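You operate a simulated robot arm through the tools that you are given. There is no shell and no other tool. Be economical: measure what you need, move in short steps, check, and stop when the job is done.

You run a simulated robot arm. Do the job below in one go: nothing can be reset, and whatever is moved stays where it is left.

JOB
Mix a green sample: two pumps of blue dye, two of yellow.
Fine: in the beaker; stir it even with the white stick; stick back in its holder, lid on, slide in the middle, no scent.

It is judged by the outcome, as a careful person would: the job done as asked, and still so three seconds after it is handed in. It fails if anything else is knocked over, pushed out of place, dropped, spilled or broken. A push-on lid holds only when it is set on centred and level and pressed home; a screw cap is set on level and turned clockwise until tight.

ROBOT AND FRAMES
A 6-joint arm with a two-finger parallel gripper, fixed in place. Base frame: the origin is at the foot of the arm, x ahead of it, y to its left, z up; the work surface is at about z = 0.86. Lengths are in m, angles in rad, forces in N, time in s.
With the tool pointing down near the work surface it reaches from about 0.24 to 0.64 m from the base axis. Its first joint turns from -1.152 to 1.152 rad. Payload 2.7 kg.
The tool frame sits at the grasp point between the pads (the TCP): z along the fingers, y along the line on which they close. The tips reach 0.023 m beyond it. Largest opening 0.094 m; finger width 0.038, thickness 0.01; the body of the gripper, 0.054 by 0.096 m, starts 0.039 m behind the TCP.
Orientation is told as [roll, pitch, yaw] about the base's x, y, z axes, in that order, counted from this pose: with the fingers straight down and closing along the base's y, the tool's x points along the base's -x, its y along +y and its z along -z.

CONTROLS
- The arm moves only by the tool servo_tool. Its argument "increments" is a list of rows, each a list of 3 entries, a list of its own where there are three numbers: the finger opening in m, from 0 to 0.094, then the shift along the tool's x, y, z in units of 40 mm (1.0 is 40 mm), then the turn, a rotation vector about the tool's x, y, z in units of 8 degrees (1.0 is 8 degrees). In form: [[jaw, [tx, ty, tz], [rx, ry, rz]], ...]. A call has 1 to 8 rows; each row shifts and turns the commanded pose from where the row before left it, along the tool's axes as they then stand. A call with a number of a shift or a turn outside -1 to 1 is refused whole. A row lasts 0.2 s, in which the tool goes at most 0.05 m and 0.15 rad; a call with a longer step from one row to the next is refused whole, and so is a gripper value outside its range. A pose out of reach is approached as far as the arm can. The call stops where the force on the tool passes 40 N (or 10 N more than at its start, if that is more) or the arm is blocked; 0.2 s more then pass. The fingers move at their own pace (about 0.045 m/s each) and stop on an object; they squeeze with about 31 N. The grip force told is the motor's: it shows also when the fingers shut on nothing. Time passes only in rows, and 0.2 s behind the last, so rows that do not move let the fingers close. The reply holds the time, the measured pose of the TCP, the force on the tool along the base axes, the opening and the grip force, in the units named above and with some noise, with the torque about the TCP (base axes, N m) and any sound that the robot's microphone picked up.
- Cameras (640 x 400 px; columns grow to the right, rows downward): "scene" is fixed at [0.0717, -0.4368, 1.4149]; the picture's right is [0.78, -0.63, 0.00], its down [-0.23, -0.29, -0.93] and it looks along [0.58, 0.72, -0.37] (base axes); focal length 330 px, centre (320, 200). "wrist" rides on the gripper at [0.086, 0.016, -0.075] in the tool frame; the picture's right is [-0.18, 0.98, 0.00], its down [-0.58, -0.11, -0.81] and it looks along [-0.79, -0.15, 0.59] (tool axes); focal length 243 px, centre (320, 200). There is no depth. A picture from a camera that has moved, and an enlarged one, comes with that camera's place and axes in the base frame and with its lens. The place of the scene camera against the robot may be out by one fixed shift of up to 0.018 m in any direction.
- capture(camera): a new picture of that camera. It takes no simulated time.
- close_up(camera, box): a new picture of the part [left, top, right, bottom] of that camera's present view, enlarged. It takes no simulated time.
- finish_job(): hands the job in; it is judged then, once.

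Work in short steps. Places have to be worked out from the pictures, the camera data and where the tool is seen: move nearer, look again, correct. Check each grasp and each placing, and mend what went wrong. You have 120 turns and 68 pictures in all, those below and enlarged ones among them. Open the gripper and draw the arm clear of the work before you hand the job in, unless the task says otherwise; then end with one line.

The tools are called after "Emit:" as a command line: name --argument value ..., lists and objects as JSON in quotes. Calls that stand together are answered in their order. servo_tool: Moves the arm, as the interface text tells. Its arguments: {"type":"object","properties":{"increments":{"type":"array","items":{"type":"array"}}},"required":["increments"]} The other tools are called the same way: capture (camera) takes a picture; close_up (camera, box) takes an enlarged picture of a part of a camera's view; finish_job () hands the job in.

At the start:

```text
time_s: 0.0
eef_pos: [0.3373, 0.1336, 1.3026]
orientation: [-0.001, 0.0, 0.001]
ft_force: [-0.1, -0.1, -0.6]
moment: [0.01, -0.02, 0.01]
width: 0.0942
grip_force: 0.2
```

scene: 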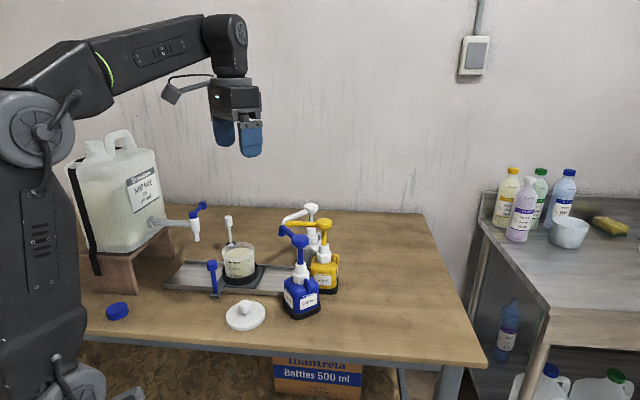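
wrist: 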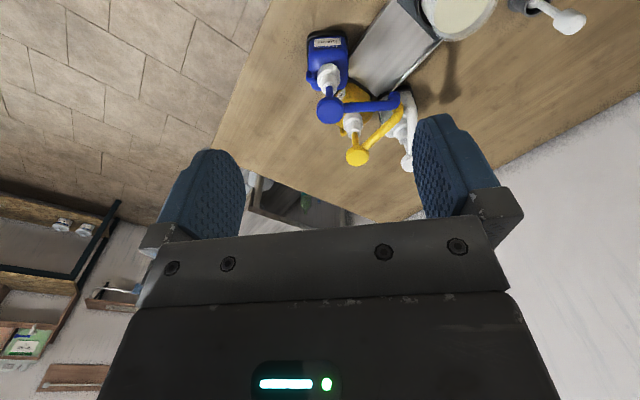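

I start by looking closer at the work area in the scene view.

Emit:
close_up --camera "scene" --box '[150, 180, 350, 340]'

Emit:
close_up --camera "wrist" --box '[280, 0, 600, 200]'

```text
2.50 times, centred on (250, 260) of scene
camera zoom: at [0.0717, -0.4368, 1.4149], right [0.78, -0.63, 0.0], down [-0.23, -0.29, -0.93], along [0.58, 0.72, -0.37], focal length 825 px, centre (495, 50)
```

zoom: 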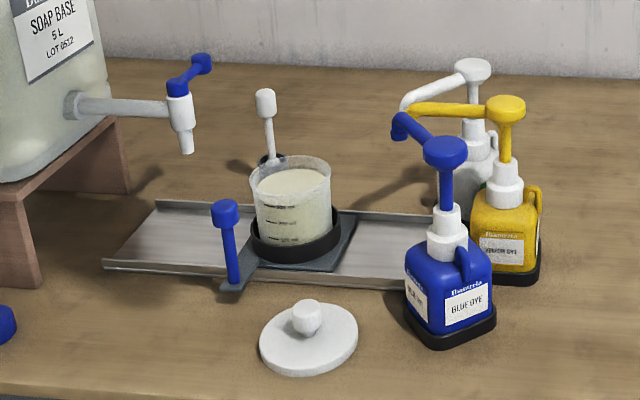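

```text
2.00 times, centred on (440, 100) of wrist
camera zoom: at [0.2508, 0.1512, 1.3771], right [0.18, 0.98, 0.0], down [0.58, -0.11, 0.81], along [0.79, -0.15, -0.59], focal length 485 px, centre (80, 400)
```

zoom: 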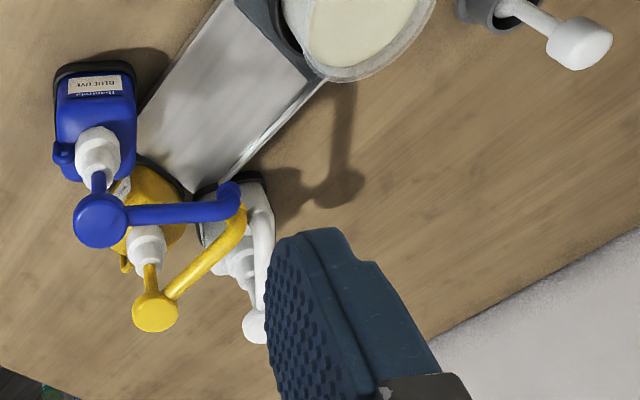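

The rail runs diagonally, and the pumps sit at its far-right end. The slide's blue handle is at about (0.30, 0.28). I turn the tool -45° in yaw while going down, so the wrist camera looks along the rail.

Emit:
servo_tool --increments '[[0.094, [0, 0, 0.7], [0, 0, 0.9375]], [0.094, [0, 0, 0.7], [0, 0, 0.9375]], [0.094, [0, 0, 0.7], [0, 0, 0.9375]], [0.094, [0, 0, 0.7], [0, 0, 0.9375]], [0.094, [0, 0, 0.7], [0, 0, 0.9375]], [0.094, [0, 0, 0.7], [0, 0, 0.9375]], [0.094, [1, 0, 0], [0, 0, 0]], [0.094, [1, 0, 0], [0, 0, 0]]]'

Emit:
capture --camera "wrist"

```text
time_s: 1.8
eef_pos: [0.2798, 0.1924, 1.1343]
orientation: [0.0, 0.0, -0.787]
ft_force: [-0.2, -0.1, 0.5]
moment: [-0.03, 0.0, 0.0]
width: 0.094
grip_force: 0.1
```

```text
63 pictures are left
camera wrist: at [0.2301, 0.2645, 1.2087], right [0.83, 0.56, 0.0], down [0.33, -0.49, 0.81], along [0.45, -0.67, -0.59], focal length 243 px, centre (320, 200)
```

wrist: 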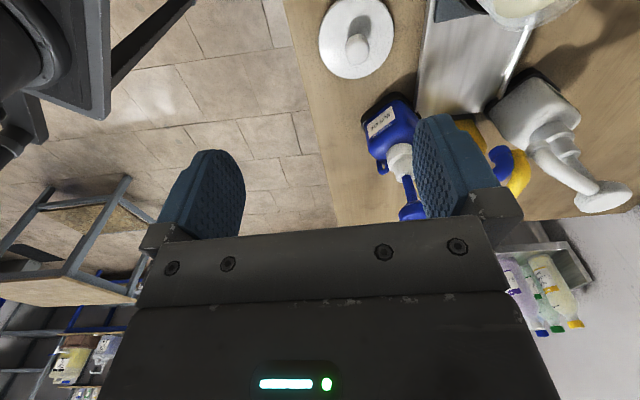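

The lid is at about (0.34, 0.18). I back off along the rail to bring the handle and beaker into view.

Emit:
servo_tool --increments '[[0.094, [0.8, 0.5, -0.3], [0, 0, 0]], [0.094, [0.8, 0.5, -0.3], [0, 0, 0]]]'

Emit:
capture --camera "wrist"

```text
time_s: 2.4
eef_pos: [0.2633, 0.2641, 1.1593]
orientation: [0.0, 0.001, -0.785]
ft_force: [0.3, -0.1, 0.6]
moment: [0.01, -0.03, -0.02]
width: 0.0942
grip_force: 0.1
```

```text
62 pictures are left
camera wrist: at [0.2141, 0.3379, 1.2344], right [0.83, 0.56, 0.0], down [0.33, -0.49, 0.81], along [0.45, -0.67, -0.59], focal length 243 px, centre (320, 200)
```

wrist: 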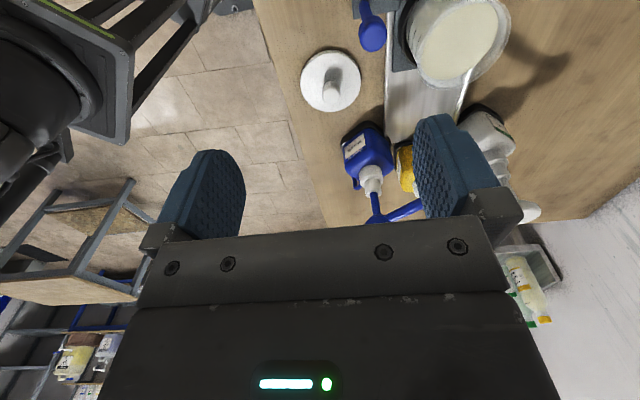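

The handle knob is at about (0.307, 0.288) with its top near z 0.97. I centre above it with the jaw part-open (the beaker is close), then descend.

Emit:
servo_tool --increments '[[0.05, [-0.18, 0.6, 0.7], [0, 0, 0]], [0.05, [-0.18, 0.6, 0.7], [0, 0, 0]], [0.05, [0, 0, 1], [0, 0, 0]], [0.05, [0, 0, 0.4], [0, 0, 0]], [0.05, [0, 0, 0], [0, 0, 0]]]'

Emit:
capture --camera "scene"

Emit:
capture --camera "wrist"

```text
time_s: 3.6
eef_pos: [0.3078, 0.2885, 1.0465]
orientation: [0.001, 0.0, -0.786]
ft_force: [-0.3, 0.0, -0.8]
moment: [0.0, 0.02, 0.03]
width: 0.0499
grip_force: 0.0
```

```text
61 pictures are left
```

scene: 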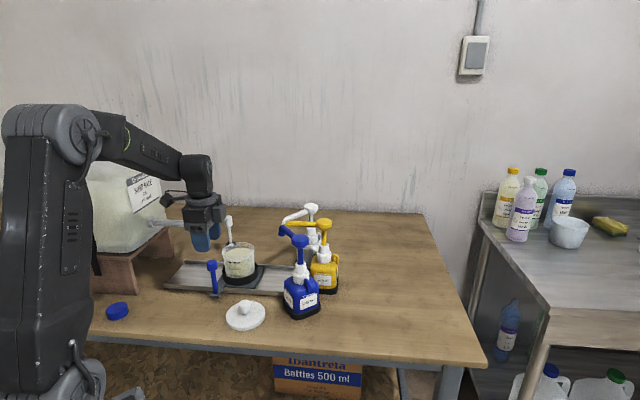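

```text
60 pictures are left
camera wrist: at [0.2584, 0.3611, 1.1216], right [0.83, 0.56, 0.0], down [0.33, -0.49, 0.81], along [0.46, -0.67, -0.59], focal length 243 px, centre (320, 200)
```

wrist: 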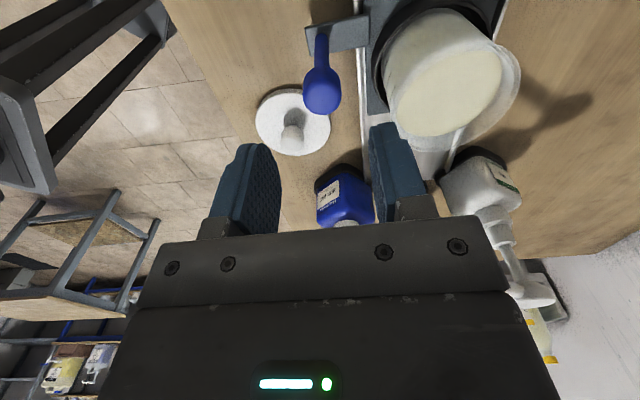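

The knob lines up with the jaw centre. I lower to z ≈ 0.957 and close on it.

Emit:
servo_tool --increments '[[0.05, [0, 0, 0.8], [0, 0, 0]], [0.05, [0, 0, 0.8], [0, 0, 0]], [0.05, [0, 0, 0.65], [0, 0, 0]], [0.0, [0, 0, 0], [0, 0, 0]], [0.0, [0, 0, 0], [0, 0, 0]], [0.0, [0, 0, 0], [0, 0, 0]]]'

Emit:
close_up --camera "scene" --box '[150, 180, 350, 340]'

```text
time_s: 5.0
eef_pos: [0.3085, 0.2894, 0.9564]
orientation: [0.003, 0.002, -0.786]
ft_force: [10.6, 10.7, -8.4]
moment: [-0.08, 0.15, 0.0]
width: 0.0259
grip_force: 44.7
```

```text
2.50 times, centred on (250, 260) of scene
camera zoom: at [0.0721, -0.4364, 1.4149], right [0.78, -0.63, 0.0], down [-0.23, -0.29, -0.93], along [0.58, 0.72, -0.37], focal length 825 px, centre (495, 50)
```

zoom: 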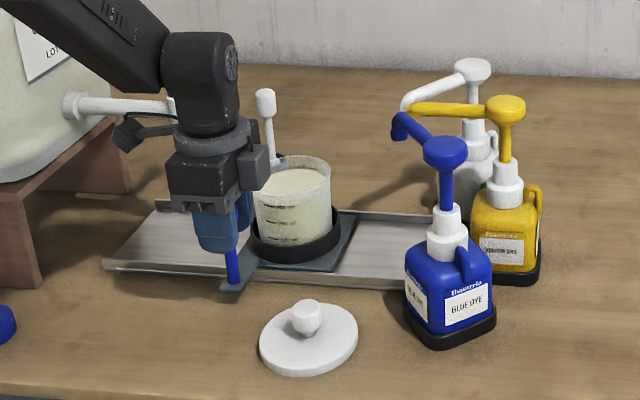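

I have the knob, with a slight lateral bias. I now slide it toward the pumps in modest steps, watching the force.

Emit:
servo_tool --increments '[[0.0, [-0.3, 0.02, 0], [0, 0, 0]], [0.0, [-0.4, 0.01, 0], [0, 0, 0]], [0.0, [-0.5, 0, 0], [0, 0, 0]], [0.0, [-0.5, 0, 0], [0, 0, 0]]]'

Emit:
close_up --camera "scene" --box '[150, 180, 350, 340]'

```text
time_s: 6.0
eef_pos: [0.3566, 0.2421, 0.9562]
orientation: [-0.001, -0.001, -0.786]
ft_force: [-1.5, 0.4, -2.6]
moment: [-0.03, -0.26, -0.06]
width: 0.026
grip_force: 44.7
```

```text
2.50 times, centred on (250, 260) of scene
camera zoom: at [0.0717, -0.4367, 1.4149], right [0.78, -0.63, 0.0], down [-0.23, -0.29, -0.93], along [0.58, 0.72, -0.37], focal length 825 px, centre (495, 50)
```

zoom: 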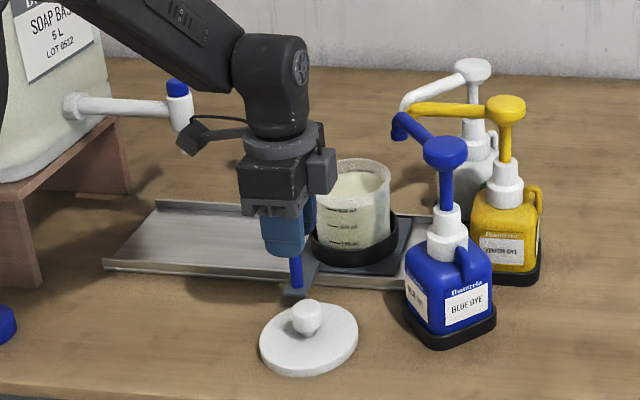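

The slide runs smoothly; 68 mm so far. I continue more slowly toward the nozzles.

Emit:
servo_tool --increments '[[0.0, [-0.35, 0, 0], [0, 0, 0]], [0.0, [-0.35, 0, 0], [0, 0, 0]], [0.0, [-0.3, 0, 0], [0, 0, 0]], [0.0, [-0.2, 0, 0], [0, 0, 0]]]'

Emit:
close_up --camera "scene" --box '[150, 180, 350, 340]'

Emit:
capture --camera "wrist"

```text
time_s: 7.0
eef_pos: [0.3909, 0.2074, 0.9561]
orientation: [0.0, 0.0, -0.788]
ft_force: [-3.6, -1.3, 0.5]
moment: [0.46, -0.2, 0.01]
width: 0.0258
grip_force: 44.6
```

```text
2.50 times, centred on (250, 260) of scene
camera zoom: at [0.0716, -0.4369, 1.4148], right [0.78, -0.63, 0.0], down [-0.23, -0.29, -0.93], along [0.58, 0.72, -0.37], focal length 825 px, centre (495, 50)
```

zoom: 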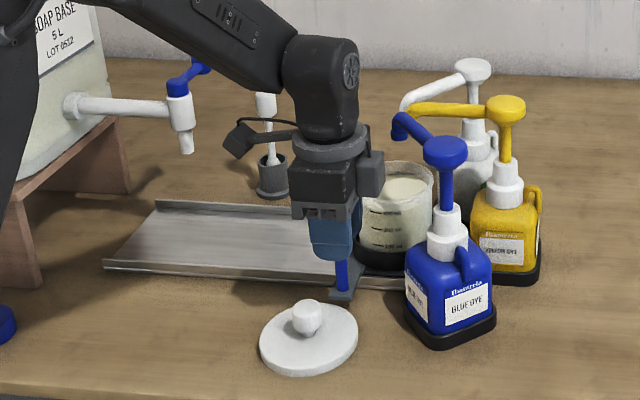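

```text
56 pictures are left
camera wrist: at [0.341, 0.2803, 1.0314], right [0.83, 0.56, 0.0], down [0.33, -0.49, 0.81], along [0.45, -0.67, -0.59], focal length 243 px, centre (320, 200)
```

wrist: 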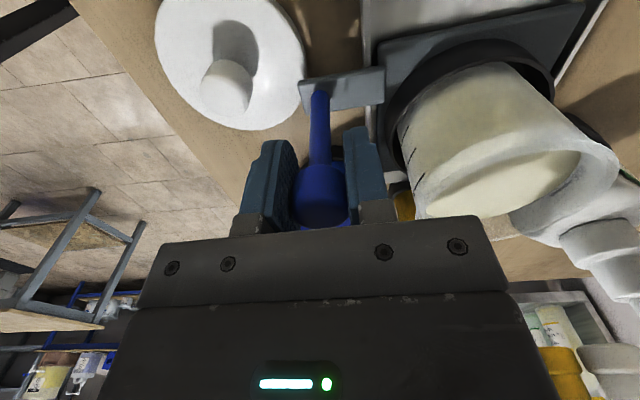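

The beaker now appears beneath the spouts. I release the knob, raise, and view it from above to check the alignment.

Emit:
servo_tool --increments '[[0.05, [0, 0, 0], [0, 0, 0]], [0.05, [0, 0, 0], [0, 0, 0]], [0.05, [0, 0, -0.8], [0, 0, 0]], [0.05, [0.3, 0, -1], [0, 0, 0]], [0.05, [0.6, 0, -1], [0, 0, 0]], [0.05, [0.6, 0, -1], [0, 0, 0]], [0.05, [0.6, 0, -1], [0, 0, 0]]]'

Emit:
capture --camera "wrist"

```text
time_s: 8.6
eef_pos: [0.3312, 0.2677, 1.1506]
orientation: [0.001, 0.0, -0.788]
ft_force: [-0.5, -0.2, -0.4]
moment: [0.0, 0.0, 0.0]
width: 0.0499
grip_force: 0.0
```

```text
55 pictures are left
camera wrist: at [0.2814, 0.3399, 1.2249], right [0.83, 0.56, 0.0], down [0.33, -0.49, 0.81], along [0.45, -0.67, -0.59], focal length 243 px, centre (320, 200)
```

wrist: 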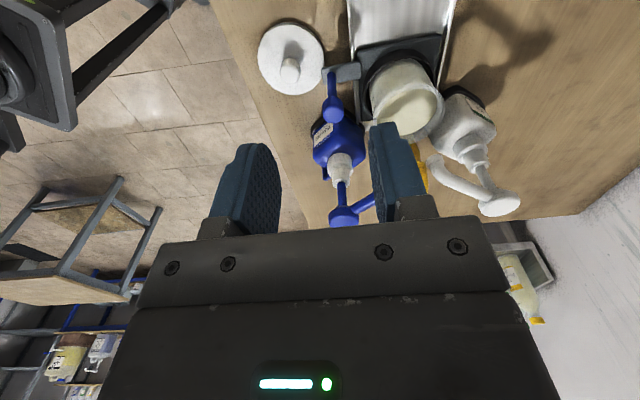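

A finger hides the nozzles, so I shift sideways and up for a clear view.

Emit:
servo_tool --increments '[[0.094, [0.5, 0.8, -0.6], [0, 0, 0]], [0.094, [0.5, 0.8, -0.6], [0, 0, 0]], [0.094, [0.0, 0.3, -0.8], [0, 0, 0]]]'

Emit:
close_up --camera "wrist" --box '[220, 0, 440, 220]'

```text
time_s: 9.4
eef_pos: [0.3571, 0.3479, 1.2279]
orientation: [-0.004, -0.001, -0.785]
ft_force: [0.7, 0.2, 0.1]
moment: [0.03, -0.01, 0.0]
width: 0.0941
grip_force: 0.0
```

```text
1.82 times, centred on (330, 110) of wrist
camera zoom: at [0.307, 0.4212, 1.3024], right [0.83, 0.56, 0.0], down [0.34, -0.49, 0.81], along [0.45, -0.67, -0.59], focal length 441 px, centre (302, 364)
```

zoom: 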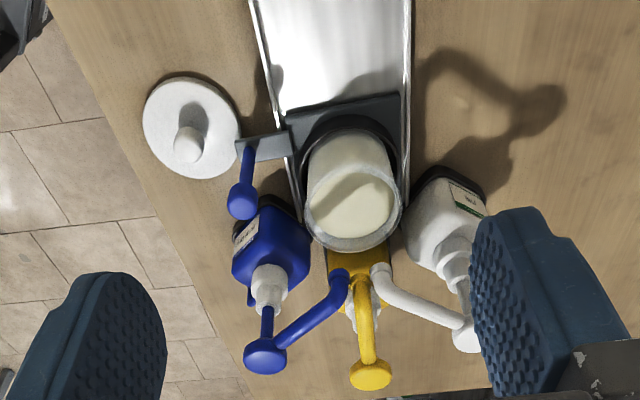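

The nozzles centre at about (0.488, 0.24, 1.02) and the beaker is at (0.475, 0.252), so it needs about 15 mm more. I regrasp the handle.

Emit:
servo_tool --increments '[[0.05, [-0.618, -0.378, 0.88], [0, 0, 0]], [0.05, [-0.618, -0.378, 0.88], [0, 0, 0]], [0.05, [-0.618, -0.378, 0.88], [0, 0, 0]], [0.05, [-0.618, -0.378, 0.88], [0, 0, 0]], [0.05, [-0.618, -0.378, 0.88], [0, 0, 0]], [0.05, [0, 0, 0], [0, 0, 0]]]'

Emit:
servo_tool --increments '[[0.05, [0, 0, 0.8], [0, 0, 0]], [0.05, [0, 0, 0.8], [0, 0, 0]], [0.05, [0, 0, 0.78], [0, 0, 0]], [0.0, [0, 0, 0], [0, 0, 0]], [0.0, [0, 0, 0], [0, 0, 0]], [0.0, [0, 0, 0], [0, 0, 0]]]'

```text
time_s: 10.8
eef_pos: [0.3902, 0.2073, 1.0517]
orientation: [0.0, -0.001, -0.787]
ft_force: [-0.4, -0.3, -0.1]
moment: [0.0, 0.0, -0.03]
width: 0.0501
grip_force: 0.0
```

```text
time_s: 12.2
eef_pos: [0.3895, 0.2084, 0.9559]
orientation: [-0.001, 0.001, -0.786]
ft_force: [-3.6, -1.4, -4.2]
moment: [-0.01, -0.61, 0.02]
width: 0.0258
grip_force: 44.9
```

The knob is gripped. I nudge it 15 mm further, feeling for a stop.

Emit:
servo_tool --increments '[[0.0, [-0.12, 0, 0], [0, 0, 0]], [0.0, [-0.12, 0, 0], [0, 0, 0]], [0.0, [-0.12, 0, 0], [0, 0, 0]]]'

```text
time_s: 12.7
eef_pos: [0.3911, 0.2077, 0.9568]
orientation: [-0.004, 0.012, -0.782]
ft_force: [-9.3, 3.8, 3.8]
moment: [0.28, -0.61, -0.01]
width: 0.0259
grip_force: 44.8
stopped in row 2: the force on the tool passed its limit at 44 N (the readings are from after the stop); the commanded pose is now the measured one
```

That is the end stop, so the slide is at the pump station. I release, rise, close the fingers and move over the blue pump head (≈(0.466, 0.125), top ≈1.055).

Emit:
servo_tool --increments '[[0.05, [0, 0, 0], [0, 0, 0]], [0.05, [0, 0, 0], [0, 0, 0]], [0.05, [0, 0, -1], [0, 0, 0]], [0.05, [0, 0, -1], [0, 0, 0]], [0.05, [0, 0, -1], [0, 0, 0]], [0.0, [0, 0, -1], [0, 0, 0]], [0.0, [0, 0, -0.5], [0, 0, 0]]]'

Emit:
capture --camera "wrist"

Emit:
close_up --camera "scene" --box '[150, 180, 350, 340]'

```text
time_s: 14.3
eef_pos: [0.3924, 0.2061, 1.1365]
orientation: [-0.004, 0.01, -0.784]
ft_force: [0.5, 0.7, 0.2]
moment: [0.02, 0.01, 0.0]
width: 0.0002
grip_force: 2.2
```

```text
53 pictures are left
camera wrist: at [0.3431, 0.2787, 1.2124], right [0.82, 0.57, -0.01], down [0.34, -0.49, 0.8], along [0.45, -0.66, -0.6], focal length 243 px, centre (320, 200)
```

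wrist: 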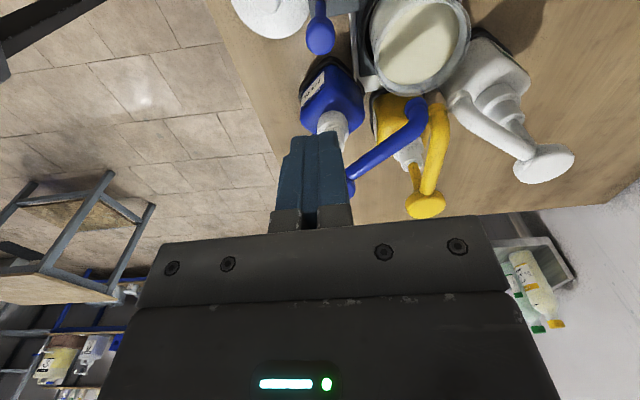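

```text
2.50 times, centred on (250, 260) of scene
camera zoom: at [0.0717, -0.4368, 1.4149], right [0.78, -0.63, 0.0], down [-0.23, -0.29, -0.93], along [0.58, 0.72, -0.37], focal length 825 px, centre (495, 50)
```

zoom: 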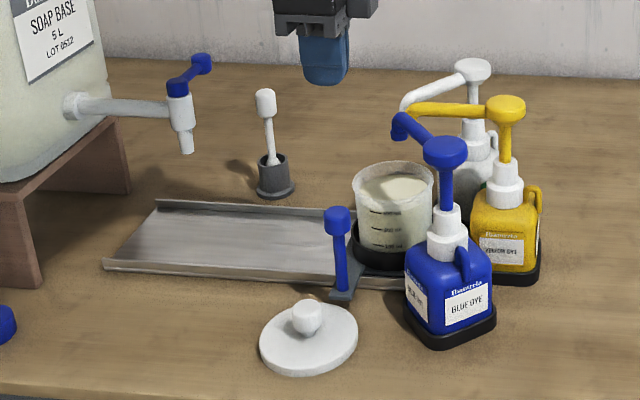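

I move over the blue head and stop just above it.

Emit:
servo_tool --increments '[[0.0, [-0.91, -0.04, 0.1], [0, 0, 0]], [0.0, [-0.91, -0.04, 0.1], [0, 0, 0]], [0.0, [-0.91, -0.05, 0.2], [0, 0, 0]], [0.0, [0, 0, 0.3], [0, 0, 0]], [0.0, [0, 0, 0], [0, 0, 0]]]'

Emit:
close_up --camera "scene" --box '[230, 180, 370, 320]'

Emit:
capture --camera "wrist"

```text
time_s: 15.5
eef_pos: [0.4667, 0.1258, 1.1049]
orientation: [-0.002, 0.009, -0.784]
ft_force: [0.4, 0.5, -0.3]
moment: [-0.01, -0.05, 0.01]
width: 0.0
grip_force: 30.9
```

```text
2.86 times, centred on (300, 250) of scene
camera zoom: at [0.0717, -0.4368, 1.4149], right [0.78, -0.63, 0.0], down [-0.23, -0.29, -0.93], along [0.58, 0.72, -0.37], focal length 943 px, centre (377, 57)
```

zoom: 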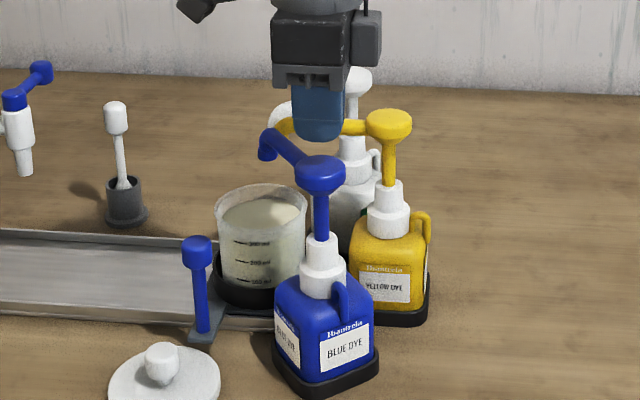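

```text
50 pictures are left
camera wrist: at [0.4167, 0.1982, 1.1818], right [0.82, 0.57, -0.01], down [0.34, -0.49, 0.8], along [0.45, -0.66, -0.6], focal length 243 px, centre (320, 200)
```

wrist: 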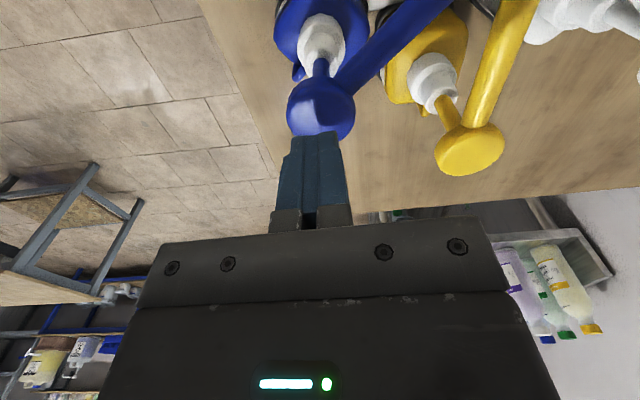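

The head centre appears ~5 mm back toward the camera from the tip, so I correct for that. Then I lower gently to find contact.

Emit:
servo_tool --increments '[[0.0, [0.14, 0.04, 0.2], [0, 0, 0]], [0.0, [0, 0, 0.25], [0, 0, 0]], [0.0, [0, 0, 0.25], [0, 0, 0]], [0.0, [0, 0, 0.2], [0, 0, 0]]]'

```text
time_s: 16.5
eef_pos: [0.4635, 0.1302, 1.0705]
orientation: [-0.004, 0.01, -0.785]
ft_force: [0.1, 0.4, 4.1]
moment: [-0.02, -0.06, 0.01]
width: 0.0001
grip_force: 31.2
```

Contact at TCP z ≈ 1.071 with 4 N. I press on in small steps to learn the stroke.

Emit:
servo_tool --increments '[[0.0, [0, 0, 0.2], [0, 0, 0]]]'

Emit:
servo_tool --increments '[[0.0, [0, 0, 0.15], [0, 0, 0]]]'

```text
time_s: 16.9
eef_pos: [0.4631, 0.1316, 1.0634]
orientation: [-0.003, 0.01, -0.784]
ft_force: [1.6, 0.6, 4.7]
moment: [-0.05, -0.14, 0.07]
width: 0.0001
grip_force: 31.4
```

```text
time_s: 17.3
eef_pos: [0.4631, 0.1308, 1.0575]
orientation: [-0.002, 0.01, -0.784]
ft_force: [2.8, 0.0, 6.8]
moment: [-0.13, -0.15, 0.01]
width: 0.0003
grip_force: 31.2
```

Spring resistance is growing and there's no bottom yet, so I continue down.

Emit:
servo_tool --increments '[[0.0, [0, 0, 0.15], [0, 0, 0]], [0.0, [0, 0, 0.15], [0, 0, 0]]]'

```text
time_s: 17.9
eef_pos: [0.4633, 0.1323, 1.0452]
orientation: [-0.003, 0.009, -0.784]
ft_force: [3.7, -0.8, 7.1]
moment: [-0.12, -0.17, 0.02]
width: 0.0
grip_force: 30.8
```

Emit:
servo_tool --increments '[[0.0, [0, 0, 0.12], [0, 0, 0]], [0.0, [0, 0, 0.12], [0, 0, 0]], [0.0, [0, 0, 0.12], [0, 0, 0]]]'

Emit:
close_up --camera "scene" --box '[230, 180, 370, 320]'

```text
time_s: 18.6
eef_pos: [0.4636, 0.1323, 1.0426]
orientation: [0.005, 0.003, -0.784]
ft_force: [-5.8, -1.1, 11.1]
moment: [-0.14, 0.01, -0.09]
width: 0.0
grip_force: 31.2
stopped in row 3: the force on the tool passed its limit at 46 N (the readings are from after the stop); the commanded pose is now the measured one
```

```text
2.86 times, centred on (300, 250) of scene
camera zoom: at [0.0713, -0.4368, 1.4149], right [0.78, -0.63, 0.0], down [-0.23, -0.29, -0.93], along [0.58, 0.72, -0.37], focal length 943 px, centre (377, 57)
```

zoom: 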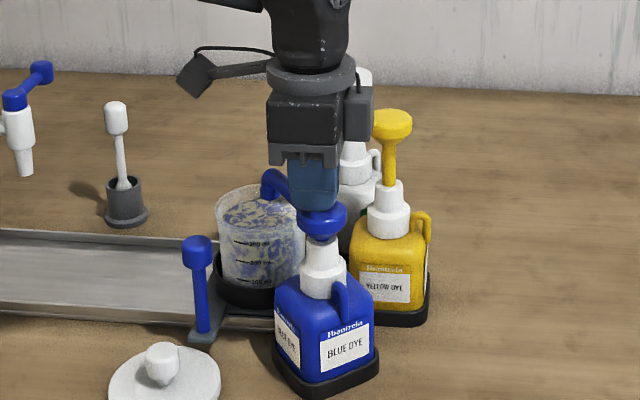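

It hit bottom at z ≈ 1.042 and blue dye is in the beaker: one pump done. I lift fully so the head returns, and check.

Emit:
servo_tool --increments '[[0.0, [0, 0, -0.5], [0, 0, 0]], [0.0, [0, 0, -0.7], [0, 0, 0]], [0.0, [0, 0, 0], [0, 0, 0]], [0.0, [0, 0, 0], [0, 0, 0]], [0.0, [0, 0, 0], [0, 0, 0]]]'

Emit:
close_up --camera "scene" --box '[230, 180, 370, 320]'

```text
time_s: 19.8
eef_pos: [0.4647, 0.1313, 1.0881]
orientation: [0.003, 0.006, -0.784]
ft_force: [0.9, 0.3, -0.2]
moment: [0.0, 0.04, 0.01]
width: 0.0
grip_force: 31.1
```

```text
2.86 times, centred on (300, 250) of scene
camera zoom: at [0.0717, -0.4368, 1.4149], right [0.78, -0.63, 0.0], down [-0.23, -0.29, -0.93], along [0.58, 0.72, -0.37], focal length 943 px, centre (377, 57)
```

zoom: 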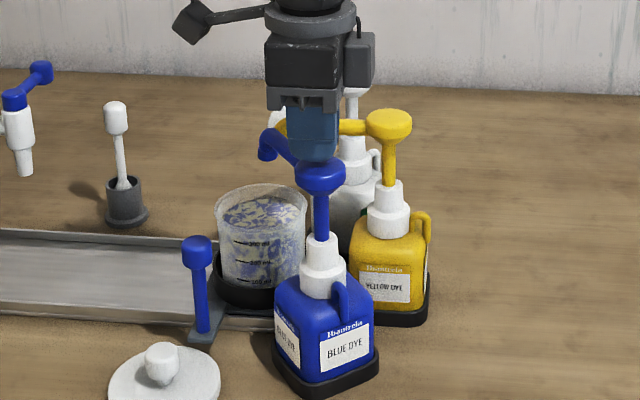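

The head is back up. Second blue stroke, down to the bottom.

Emit:
servo_tool --increments '[[0.0, [0, 0, 0.25], [0, 0, 0]], [0.0, [0, 0, 0.25], [0, 0, 0]], [0.0, [0, 0, 0.25], [0, 0, 0]], [0.0, [0, 0, 0.2], [0, 0, 0]], [0.0, [0, 0, 0.12], [0, 0, 0]], [0.0, [0, 0, 0.1], [0, 0, 0]], [0.0, [0, 0, 0.1], [0, 0, 0]]]'

Emit:
servo_tool --increments '[[0.0, [0, 0, -0.5], [0, 0, 0]], [0.0, [0, 0, -0.7], [0, 0, 0]], [0.0, [0, 0, -0.6], [0, 0, 0]], [0.0, [0, 0, 0], [0, 0, 0]], [0.0, [0, 0, 0], [0, 0, 0]]]'

Emit:
close_up --camera "scene" --box '[230, 180, 370, 320]'

```text
time_s: 21.4
eef_pos: [0.463, 0.1305, 1.041]
orientation: [0.006, 0.0, -0.784]
ft_force: [-9.8, -8.8, 35.5]
moment: [-0.25, 0.19, -0.1]
width: 0.0001
grip_force: 30.8
```

```text
time_s: 22.6
eef_pos: [0.4641, 0.131, 1.1097]
orientation: [0.002, 0.004, -0.785]
ft_force: [-0.2, 0.0, 0.2]
moment: [0.02, 0.01, 0.0]
width: 0.0
grip_force: 30.9
```

```text
2.86 times, centred on (300, 250) of scene
camera zoom: at [0.0717, -0.4368, 1.4149], right [0.78, -0.63, 0.0], down [-0.23, -0.29, -0.93], along [0.58, 0.72, -0.37], focal length 943 px, centre (377, 57)
```

zoom: 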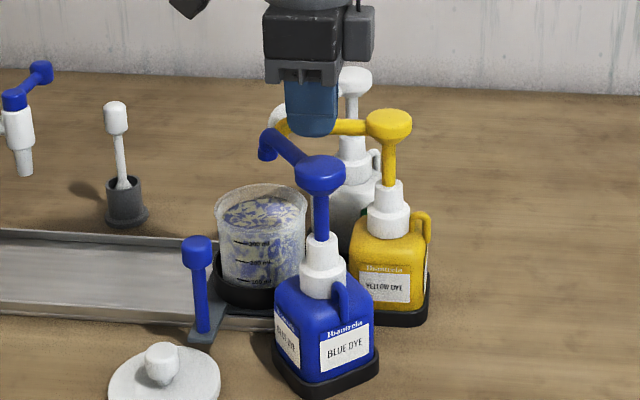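

Blue is done twice. I move over the yellow head at about (0.566, 0.161).

Emit:
servo_tool --increments '[[0.0, [-0.42, 0.78, 0], [0, 0, 0]], [0.0, [-0.42, 0.78, 0], [0, 0, 0]], [0.0, [-0.42, 0.78, 0], [0, 0, 0]], [0.0, [0, 0, 0.2], [0, 0, 0]], [0.0, [0, 0, 0], [0, 0, 0]]]'

Emit:
close_up --camera "scene" --box '[230, 180, 370, 320]'

Emit:
capture --camera "wrist"

```text
time_s: 23.8
eef_pos: [0.5658, 0.1617, 1.1013]
orientation: [0.001, 0.005, -0.786]
ft_force: [0.8, 0.1, -0.1]
moment: [0.0, 0.04, 0.0]
width: 0.0005
grip_force: 30.9
```

```text
2.86 times, centred on (300, 250) of scene
camera zoom: at [0.0717, -0.4368, 1.4149], right [0.78, -0.63, 0.0], down [-0.23, -0.29, -0.93], along [0.58, 0.72, -0.37], focal length 943 px, centre (377, 57)
```

zoom: 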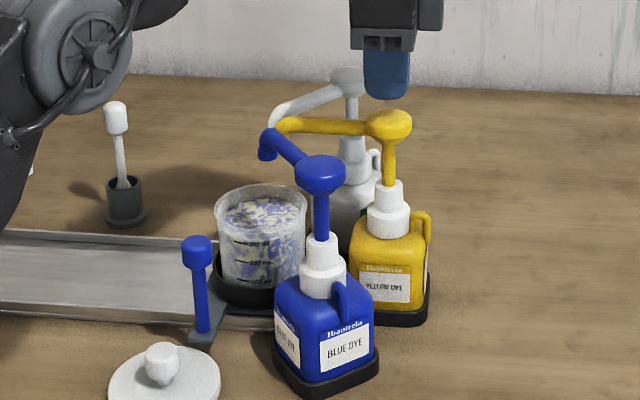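

```text
45 pictures are left
camera wrist: at [0.5155, 0.2344, 1.1766], right [0.82, 0.57, 0.0], down [0.34, -0.49, 0.8], along [0.46, -0.66, -0.6], focal length 243 px, centre (320, 200)
```

wrist: 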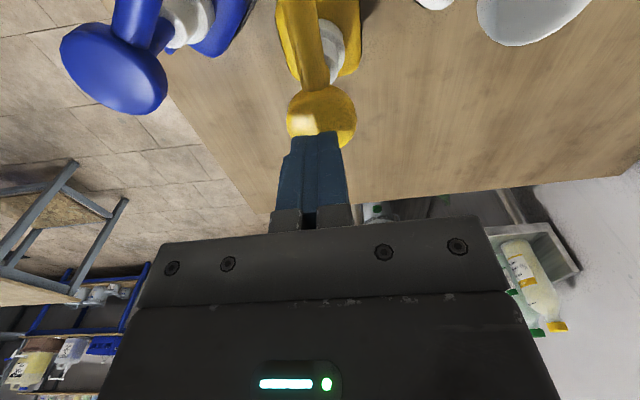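

The alignment over the yellow head is good. First yellow stroke.

Emit:
servo_tool --increments '[[0.0, [0, 0.03, 0.3], [0, 0, 0]], [0.0, [0, 0, 0.25], [0, 0, 0]], [0.0, [0, 0, 0.25], [0, 0, 0]], [0.0, [0, 0, 0.25], [0, 0, 0]], [0.0, [0, 0, 0.15], [0, 0, 0]], [0.0, [0, 0, 0.12], [0, 0, 0]], [0.0, [0, 0, 0.1], [0, 0, 0]], [0.0, [0, 0, 0.1], [0, 0, 0]]]'

Emit:
close_up --camera "scene" --box '[230, 180, 370, 320]'

```text
time_s: 25.6
eef_pos: [0.5647, 0.1629, 1.0426]
orientation: [0.005, 0.003, -0.784]
ft_force: [-0.9, 0.4, 11.5]
moment: [-0.16, -0.09, -0.03]
width: 0.0
grip_force: 31.2
```

```text
2.86 times, centred on (300, 250) of scene
camera zoom: at [0.0714, -0.4368, 1.4148], right [0.78, -0.63, 0.0], down [-0.23, -0.29, -0.93], along [0.58, 0.72, -0.37], focal length 943 px, centre (377, 57)
```

zoom: 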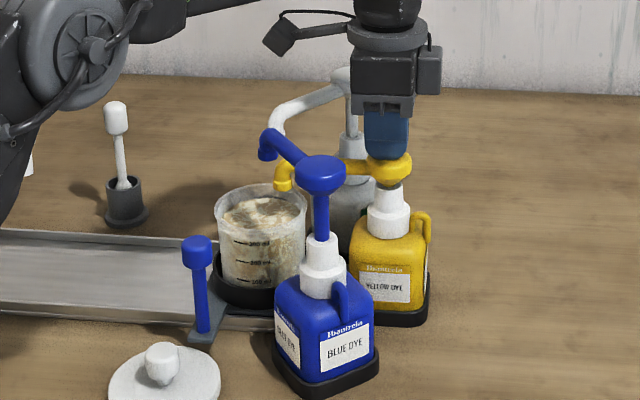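

The colour changed, so the yellow is in. I press a hair more to be sure it's at bottom, then lift fully.

Emit:
servo_tool --increments '[[0.0, [0, 0, 0.06], [0, 0, 0]], [0.0, [0, 0, 0.04], [0, 0, 0]]]'

Emit:
servo_tool --increments '[[0.0, [0, 0, -0.5], [0, 0, 0]], [0.0, [0, 0, -0.8], [0, 0, 0]], [0.0, [0, 0, 0], [0, 0, 0]], [0.0, [0, 0, 0], [0, 0, 0]], [0.0, [0, 0, 0], [0, 0, 0]]]'

Emit:
close_up --camera "scene" --box '[230, 180, 370, 320]'

```text
time_s: 26.2
eef_pos: [0.5654, 0.1624, 1.0413]
orientation: [0.01, 0.001, -0.781]
ft_force: [-7.7, -2.5, 31.8]
moment: [-0.1, 0.16, -0.05]
width: 0.0
grip_force: 30.7
```

```text
time_s: 27.4
eef_pos: [0.5664, 0.1635, 1.0879]
orientation: [0.001, 0.004, -0.784]
ft_force: [0.0, -0.6, 0.5]
moment: [0.03, -0.06, -0.04]
width: 0.0
grip_force: 30.8
```

```text
2.86 times, centred on (300, 250) of scene
camera zoom: at [0.0717, -0.4368, 1.4149], right [0.78, -0.63, 0.0], down [-0.23, -0.29, -0.93], along [0.58, 0.72, -0.37], focal length 943 px, centre (377, 57)
```

zoom: 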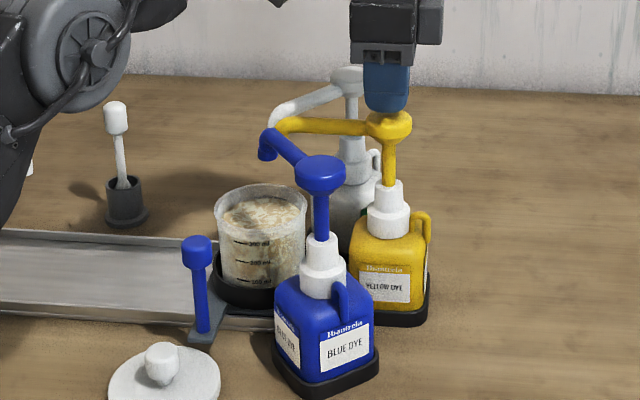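

The head is back up. Second yellow stroke to the bottom, then lift.

Emit:
servo_tool --increments '[[0.0, [0, 0, 0.25], [0, 0, 0]], [0.0, [0, 0, 0.25], [0, 0, 0]], [0.0, [0, 0, 0.25], [0, 0, 0]], [0.0, [0, 0, 0.15], [0, 0, 0]], [0.0, [0, 0, 0.12], [0, 0, 0]], [0.0, [0, 0, 0.1], [0, 0, 0]], [0.0, [0, 0, 0.09], [0, 0, 0]]]'

Emit:
servo_tool --increments '[[0.0, [0, 0, -0.5], [0, 0, 0]], [0.0, [0, 0, -0.8], [0, 0, 0]], [0.0, [0, 0, -0.8], [0, 0, 0]], [0.0, [0, 0, 0], [0, 0, 0]]]'

Emit:
close_up --camera "scene" --box '[230, 180, 370, 320]'

```text
time_s: 29.0
eef_pos: [0.5664, 0.1624, 1.0426]
orientation: [0.005, 0.002, -0.784]
ft_force: [-2.0, -0.3, 14.1]
moment: [-0.1, -0.04, 0.02]
width: 0.0
grip_force: 31.0
```

```text
time_s: 30.0
eef_pos: [0.5657, 0.1631, 1.1217]
orientation: [0.002, 0.005, -0.784]
ft_force: [0.2, 0.7, 0.0]
moment: [0.0, -0.03, 0.0]
width: 0.0
grip_force: 30.7
```

```text
2.86 times, centred on (300, 250) of scene
camera zoom: at [0.0717, -0.4368, 1.4149], right [0.78, -0.63, 0.0], down [-0.23, -0.29, -0.93], along [0.58, 0.72, -0.37], focal length 943 px, centre (377, 57)
```

zoom: 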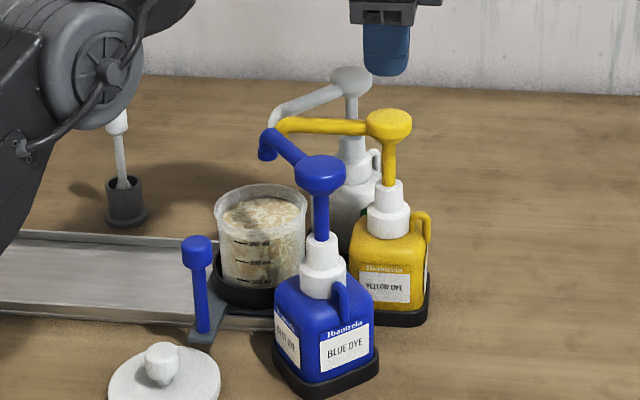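

Both doses are done and the white scent pump is untouched. Next I go back to the slide handle to draw it to the middle.

Emit:
servo_tool --increments '[[0.0, [0.97, -0.575, 0], [0, 0, 0]], [0.0, [0.97, -0.575, 0], [0, 0, 0]], [0.0, [0.97, -0.575, 0], [0, 0, 0]], [0.05, [0.97, -0.575, 0], [0, 0, 0]], [0.05, [0, 0, 0.9], [0, 0, 0]], [0.05, [0, 0, 0.9], [0, 0, 0]], [0.05, [0, 0, 0], [0, 0, 0]]]'

Emit:
servo_tool --increments '[[0.05, [0, 0, 0.8], [0, 0, 0]], [0.05, [0, 0, 0.8], [0, 0, 0]], [0.05, [0, 0, 0.75], [0, 0, 0]], [0.0, [0, 0, 0], [0, 0, 0]], [0.0, [0, 0, 0], [0, 0, 0]], [0.0, [0, 0, 0], [0, 0, 0]]]'

```text
time_s: 31.6
eef_pos: [0.39, 0.2081, 1.0504]
orientation: [0.005, 0.005, -0.783]
ft_force: [0.2, 0.1, 0.3]
moment: [0.01, -0.01, 0.02]
width: 0.05
grip_force: 0.1
```

```text
time_s: 33.0
eef_pos: [0.3902, 0.2077, 0.957]
orientation: [0.003, 0.007, -0.783]
ft_force: [1.0, 1.2, -5.2]
moment: [-0.17, -0.04, 0.03]
width: 0.0258
grip_force: 45.0
```

Gripped. I slide back gently 116 mm to the starting (middle) position.

Emit:
servo_tool --increments '[[0.0, [0.2, 0, 0], [0, 0, 0]], [0.0, [0.35, 0, 0], [0, 0, 0]], [0.0, [0.4, 0, 0], [0, 0, 0]], [0.0, [0.45, 0, 0], [0, 0, 0]], [0.0, [0.45, 0, 0], [0, 0, 0]], [0.0, [0.45, 0, 0], [0, 0, 0]], [0.0, [0.4, 0, 0], [0, 0, 0]], [0.0, [0.19, 0, 0], [0, 0, 0]]]'

Emit:
close_up --camera "scene" --box '[150, 180, 350, 340]'

```text
time_s: 34.5
eef_pos: [0.3229, 0.2765, 0.957]
orientation: [0.001, 0.006, -0.784]
ft_force: [3.0, 4.2, -6.4]
moment: [0.2, -0.23, 0.07]
width: 0.0255
grip_force: 44.7
stopped in row 7: the force on the tool passed its limit at 40 N (the readings are from after the stop); the commanded pose is now the measured one
```

```text
2.50 times, centred on (250, 260) of scene
camera zoom: at [0.0718, -0.4366, 1.4149], right [0.78, -0.63, 0.0], down [-0.23, -0.29, -0.93], along [0.58, 0.72, -0.37], focal length 825 px, centre (495, 50)
```

zoom: 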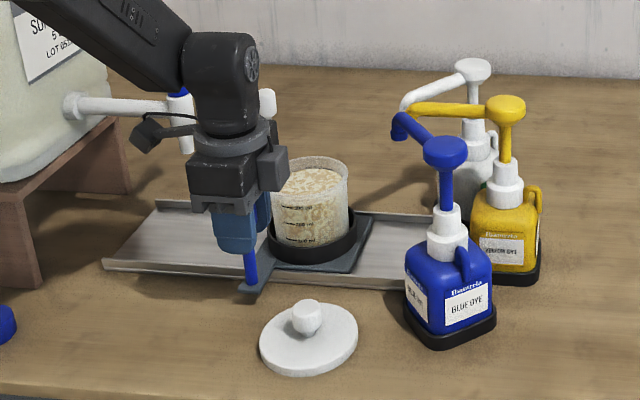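

It stopped 20 mm short on a force spike. The cause may be friction or speed, so I check the readings again with a slow nudge.

Emit:
servo_tool --increments '[[0.0, [0.1, 0, 0], [0, 0, 0]], [0.0, [0.1, 0, 0], [0, 0, 0]]]'

```text
time_s: 35.1
eef_pos: [0.3169, 0.281, 0.957]
orientation: [-0.002, 0.006, -0.782]
ft_force: [6.6, 7.3, -14.6]
moment: [0.21, -0.22, 0.01]
width: 0.0257
grip_force: 44.7
```

It moves now. I continue the last 11 mm slowly.

Emit:
servo_tool --increments '[[0.0, [0.1, -0.02, 0.03], [0, 0, 0]], [0.0, [0.1, -0.02, 0], [0, 0, 0]], [0.0, [0.08, 0, 0], [0, 0, 0]]]'

Emit:
servo_tool --increments '[[0.05, [0, 0, 0], [0, 0, 0]], [0.05, [0, 0, 0], [0, 0, 0]], [0.05, [0, 0, -0.8], [0, 0, 0]], [0.05, [0, 0, -1], [0, 0, 0]], [0.05, [0, 0, -1], [0, 0, 0]], [0.05, [0, 0, -1], [0, 0, 0]]]'

Emit:
close_up --camera "scene" --box '[150, 180, 350, 340]'

```text
time_s: 35.9
eef_pos: [0.309, 0.2881, 0.9558]
orientation: [0.006, 0.006, -0.782]
ft_force: [18.5, 18.1, -4.4]
moment: [-0.33, 0.89, 0.02]
width: 0.0256
grip_force: 45.3
```

```text
time_s: 37.3
eef_pos: [0.3082, 0.2869, 1.1072]
orientation: [-0.001, 0.006, -0.784]
ft_force: [0.9, -0.6, -0.3]
moment: [-0.01, -0.05, 0.0]
width: 0.05
grip_force: 0.1
```

```text
2.50 times, centred on (250, 260) of scene
camera zoom: at [0.0717, -0.4368, 1.4148], right [0.78, -0.63, 0.0], down [-0.23, -0.29, -0.93], along [0.58, 0.72, -0.37], focal length 825 px, centre (495, 50)
```

zoom: 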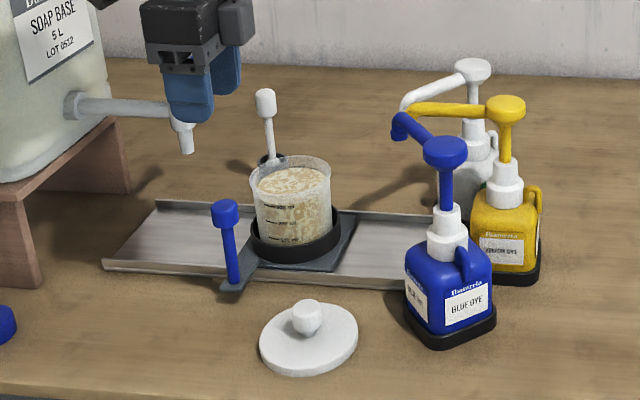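

The slide is exactly back at its middle position. Now the stick: I rise and turn to yaw +45°, so the tool faces radially outward toward the holder at about (0.44, 0.48).

Emit:
servo_tool --increments '[[0.05, [0, 0, -0.6], [0, 0, -0.9375]], [0.05, [0, 0, -0.6], [0, 0, -0.9375]], [0.05, [0, 0, -0.6], [0, 0, -0.9375]], [0.05, [0, 0, -0.6], [0, 0, -0.9375]], [0.05, [0, 0, 0], [0, 0, -0.9375]], [0.05, [0, 0, 0], [0, 0, -0.9375]], [0.05, [0, 0, 0], [0, 0, -0.9375]], [0.05, [0, 0, 0], [0, 0, -0.9375]]]'

Emit:
servo_tool --increments '[[0.05, [0, 0, 0], [0, 0, -0.9375]], [0.05, [0, 0, 0], [0, 0, -0.9375]], [0.05, [0, 0, 0], [0, 0, -0.9375]], [0.05, [0, 0, 0], [0, 0, -0.9375]], [0.05, [-0.7, 0.8, 0], [0, 0, 0]], [0.05, [-0.7, 0.6, 0], [0, 0, 0]]]'

Emit:
capture --camera "wrist"

```text
time_s: 39.1
eef_pos: [0.3083, 0.2861, 1.2033]
orientation: [0.004, 0.004, 0.265]
ft_force: [-0.4, 0.4, -0.6]
moment: [-0.03, 0.01, -0.01]
width: 0.05
grip_force: 0.0
```

```text
time_s: 40.5
eef_pos: [0.3079, 0.3652, 1.2038]
orientation: [0.003, 0.0, 0.788]
ft_force: [-0.1, -0.4, 0.7]
moment: [0.0, -0.01, 0.01]
width: 0.0499
grip_force: 0.2
```

```text
39 pictures are left
camera wrist: at [0.2364, 0.3152, 1.2789], right [-0.57, 0.82, 0.01], down [0.49, 0.33, 0.81], along [0.66, 0.46, -0.59], focal length 243 px, centre (320, 200)
```

wrist: 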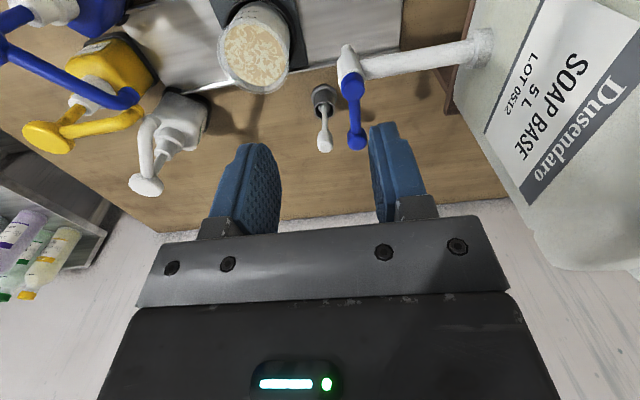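

Triangulation puts the stick head at about (0.435, 0.461, 0.985), with the tap's lever ~65 mm beside it. To keep the gripper body clear of that lever, I turn on to yaw 135°, with the fingers closing radially and the camera away from the tap.

Emit:
servo_tool --increments '[[0.05, [0, 0, 0], [0, 0, -0.9375]], [0.05, [0, 0, 0], [0, 0, -0.9375]], [0.05, [0, 0, 0], [0, 0, -0.9375]], [0.05, [0, 0, 0], [0, 0, -0.9375]], [0.05, [0, 0, 0], [0, 0, -0.9375]], [0.05, [0, 0, 0], [0, 0, -0.9375]], [0.05, [0, 0, 0], [0, 0, -0.9375]], [0.05, [0, 0, 0], [0, 0, -0.9375]]]'

Emit:
servo_tool --increments '[[0.05, [0, 0, 0], [0, 0, -0.9375]], [0.05, [0, 0, 0], [0, 0, -0.9375]], [0.05, [0, 0, 0], [0, 0, -0.9375]], [0.05, [0, 0, 0], [0, 0, -0.9375]], [0.05, [0.5, -0.6, 0], [0, 0, 0]], [0.05, [0.5, -0.6, 0], [0, 0, 0]]]'

Emit:
capture --camera "wrist"

```text
time_s: 42.3
eef_pos: [0.3079, 0.3656, 1.2035]
orientation: [0.004, -0.003, 1.836]
ft_force: [0.5, 0.6, -0.1]
moment: [0.03, 0.0, 0.01]
width: 0.05
grip_force: 0.0
```

```text
time_s: 43.7
eef_pos: [0.3716, 0.3721, 1.2031]
orientation: [0.001, -0.005, 2.358]
ft_force: [0.5, -0.1, 0.3]
moment: [0.02, -0.02, 0.0]
width: 0.0499
grip_force: 0.1
```

```text
38 pictures are left
camera wrist: at [0.4218, 0.2989, 1.2778], right [-0.82, -0.57, 0.0], down [-0.33, 0.48, 0.81], along [-0.46, 0.67, -0.59], focal length 243 px, centre (320, 200)
```

wrist: 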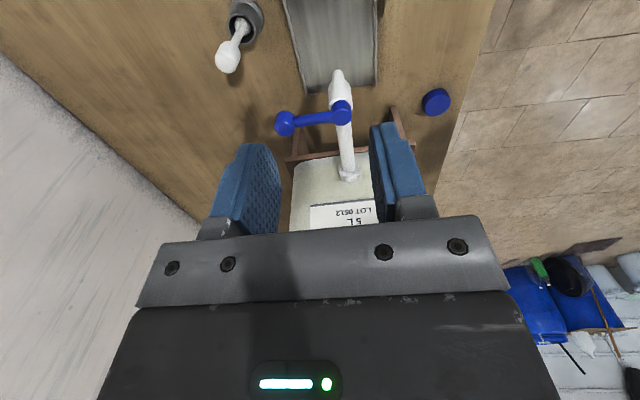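

The view confirms a vertical stick at (0.434, 0.461). I move above it and come down to just over its head.

Emit:
servo_tool --increments '[[0.05, [-0.16, -0.89, 0], [0, 0, 0]], [0.05, [-0.16, -0.89, 0], [0, 0, 0]], [0.05, [-0.16, -0.89, 0.4], [0, 0, 0]], [0.05, [0, 0, 1], [0, 0, 0]], [0.05, [0, 0, 1], [0, 0, 0]], [0.05, [0, 0, 0.9], [0, 0, 0]], [0.05, [0, 0, 0], [0, 0, 0]]]'

Emit:
capture --camera "wrist"

Emit:
close_up --camera "scene" --box '[180, 160, 300, 280]'

```text
time_s: 45.3
eef_pos: [0.3918, 0.4071, 1.0672]
orientation: [0.0, -0.005, 2.358]
ft_force: [0.2, 0.4, 0.0]
moment: [-0.02, 0.01, -0.02]
width: 0.05
grip_force: 0.0
out of reach, approached as far as the arm can: row 1, 2, 3
```

```text
37 pictures are left
camera wrist: at [0.4427, 0.3353, 1.1414], right [-0.82, -0.57, 0.0], down [-0.33, 0.49, 0.81], along [-0.46, 0.67, -0.59], focal length 243 px, centre (320, 200)
```

wrist: 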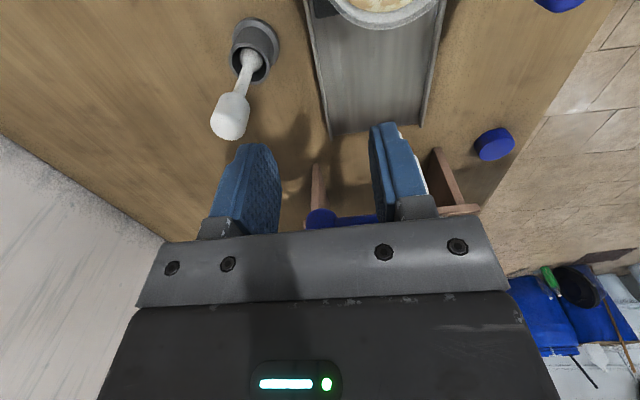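

```text
3.33 times, centred on (240, 220) of scene
camera zoom: at [0.0717, -0.4368, 1.4149], right [0.78, -0.63, 0.0], down [-0.23, -0.29, -0.93], along [0.58, 0.72, -0.37], focal length 1100 px, centre (587, 133)
```

zoom: 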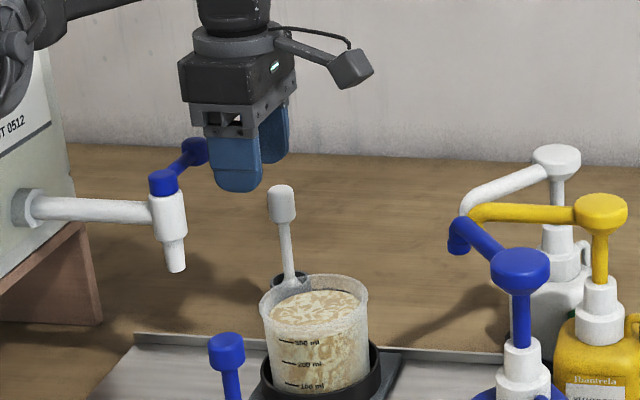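

The arm couldn't reach that far at the greater height, but lower down it reaches further. I continue outward at z ≈ 1.05, still above the stick head and clear of the lever.

Emit:
servo_tool --increments '[[0.05, [-0.1, -0.6, 0.1], [0, 0, 0]], [0.05, [-0.11, -0.6, 0.1], [0, 0, 0]], [0.05, [0, -0.5, 0.1], [0, 0, 0]], [0.05, [0, 0, 0], [0, 0, 0]]]'

Emit:
capture --camera "wrist"

Emit:
close_up --camera "scene" --box '[180, 160, 300, 280]'

```text
time_s: 46.3
eef_pos: [0.4266, 0.4511, 1.0501]
orientation: [0.003, -0.006, 2.359]
ft_force: [0.4, 0.7, -0.4]
moment: [0.0, 0.02, 0.01]
width: 0.0498
grip_force: 0.0
out of reach, approached as far as the arm can: row 3
```

```text
35 pictures are left
camera wrist: at [0.4762, 0.378, 1.1246], right [-0.82, -0.57, 0.0], down [-0.33, 0.49, 0.81], along [-0.46, 0.67, -0.59], focal length 243 px, centre (320, 200)
```

wrist: 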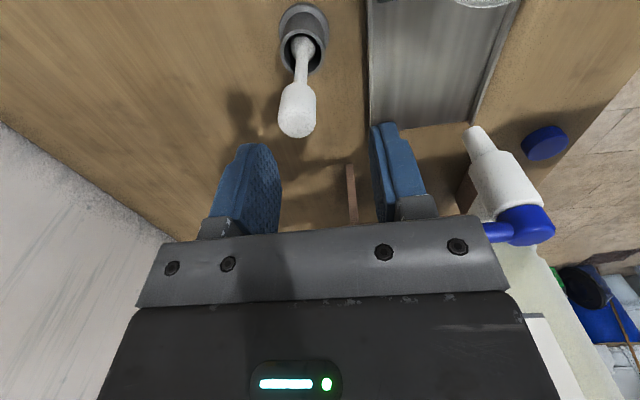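

```text
3.33 times, centred on (240, 220) of scene
camera zoom: at [0.0717, -0.4368, 1.4149], right [0.78, -0.63, 0.0], down [-0.23, -0.29, -0.93], along [0.58, 0.72, -0.37], focal length 1100 px, centre (587, 133)
```

zoom: 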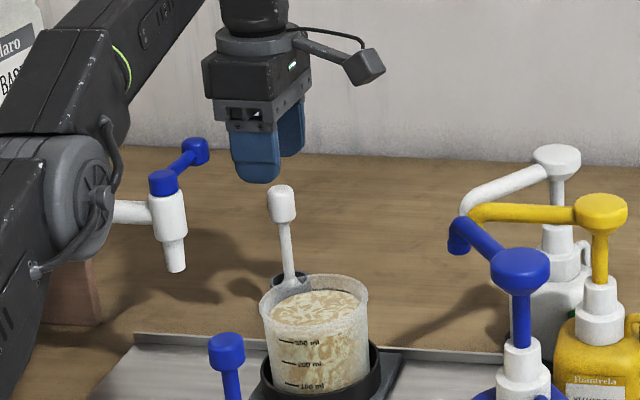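

The head is at about (0.435, 0.462), and I need 14 mm more outward. I ease down to z ≈ 1.03, still above the head, while moving out.

Emit:
servo_tool --increments '[[0.07, [-0.04, -0.15, 0.3], [0, 0, 0]], [0.07, [0, -0.2, 0.1], [0, 0, 0]], [0.07, [0, 0, 0], [0, 0, 0]]]'

```text
time_s: 47.1
eef_pos: [0.429, 0.4542, 1.0322]
orientation: [0.001, -0.006, 2.357]
ft_force: [-1.0, 0.7, 0.7]
moment: [0.01, -0.04, -0.01]
width: 0.07
grip_force: 0.1
out of reach, approached as far as the arm can: row 2
```

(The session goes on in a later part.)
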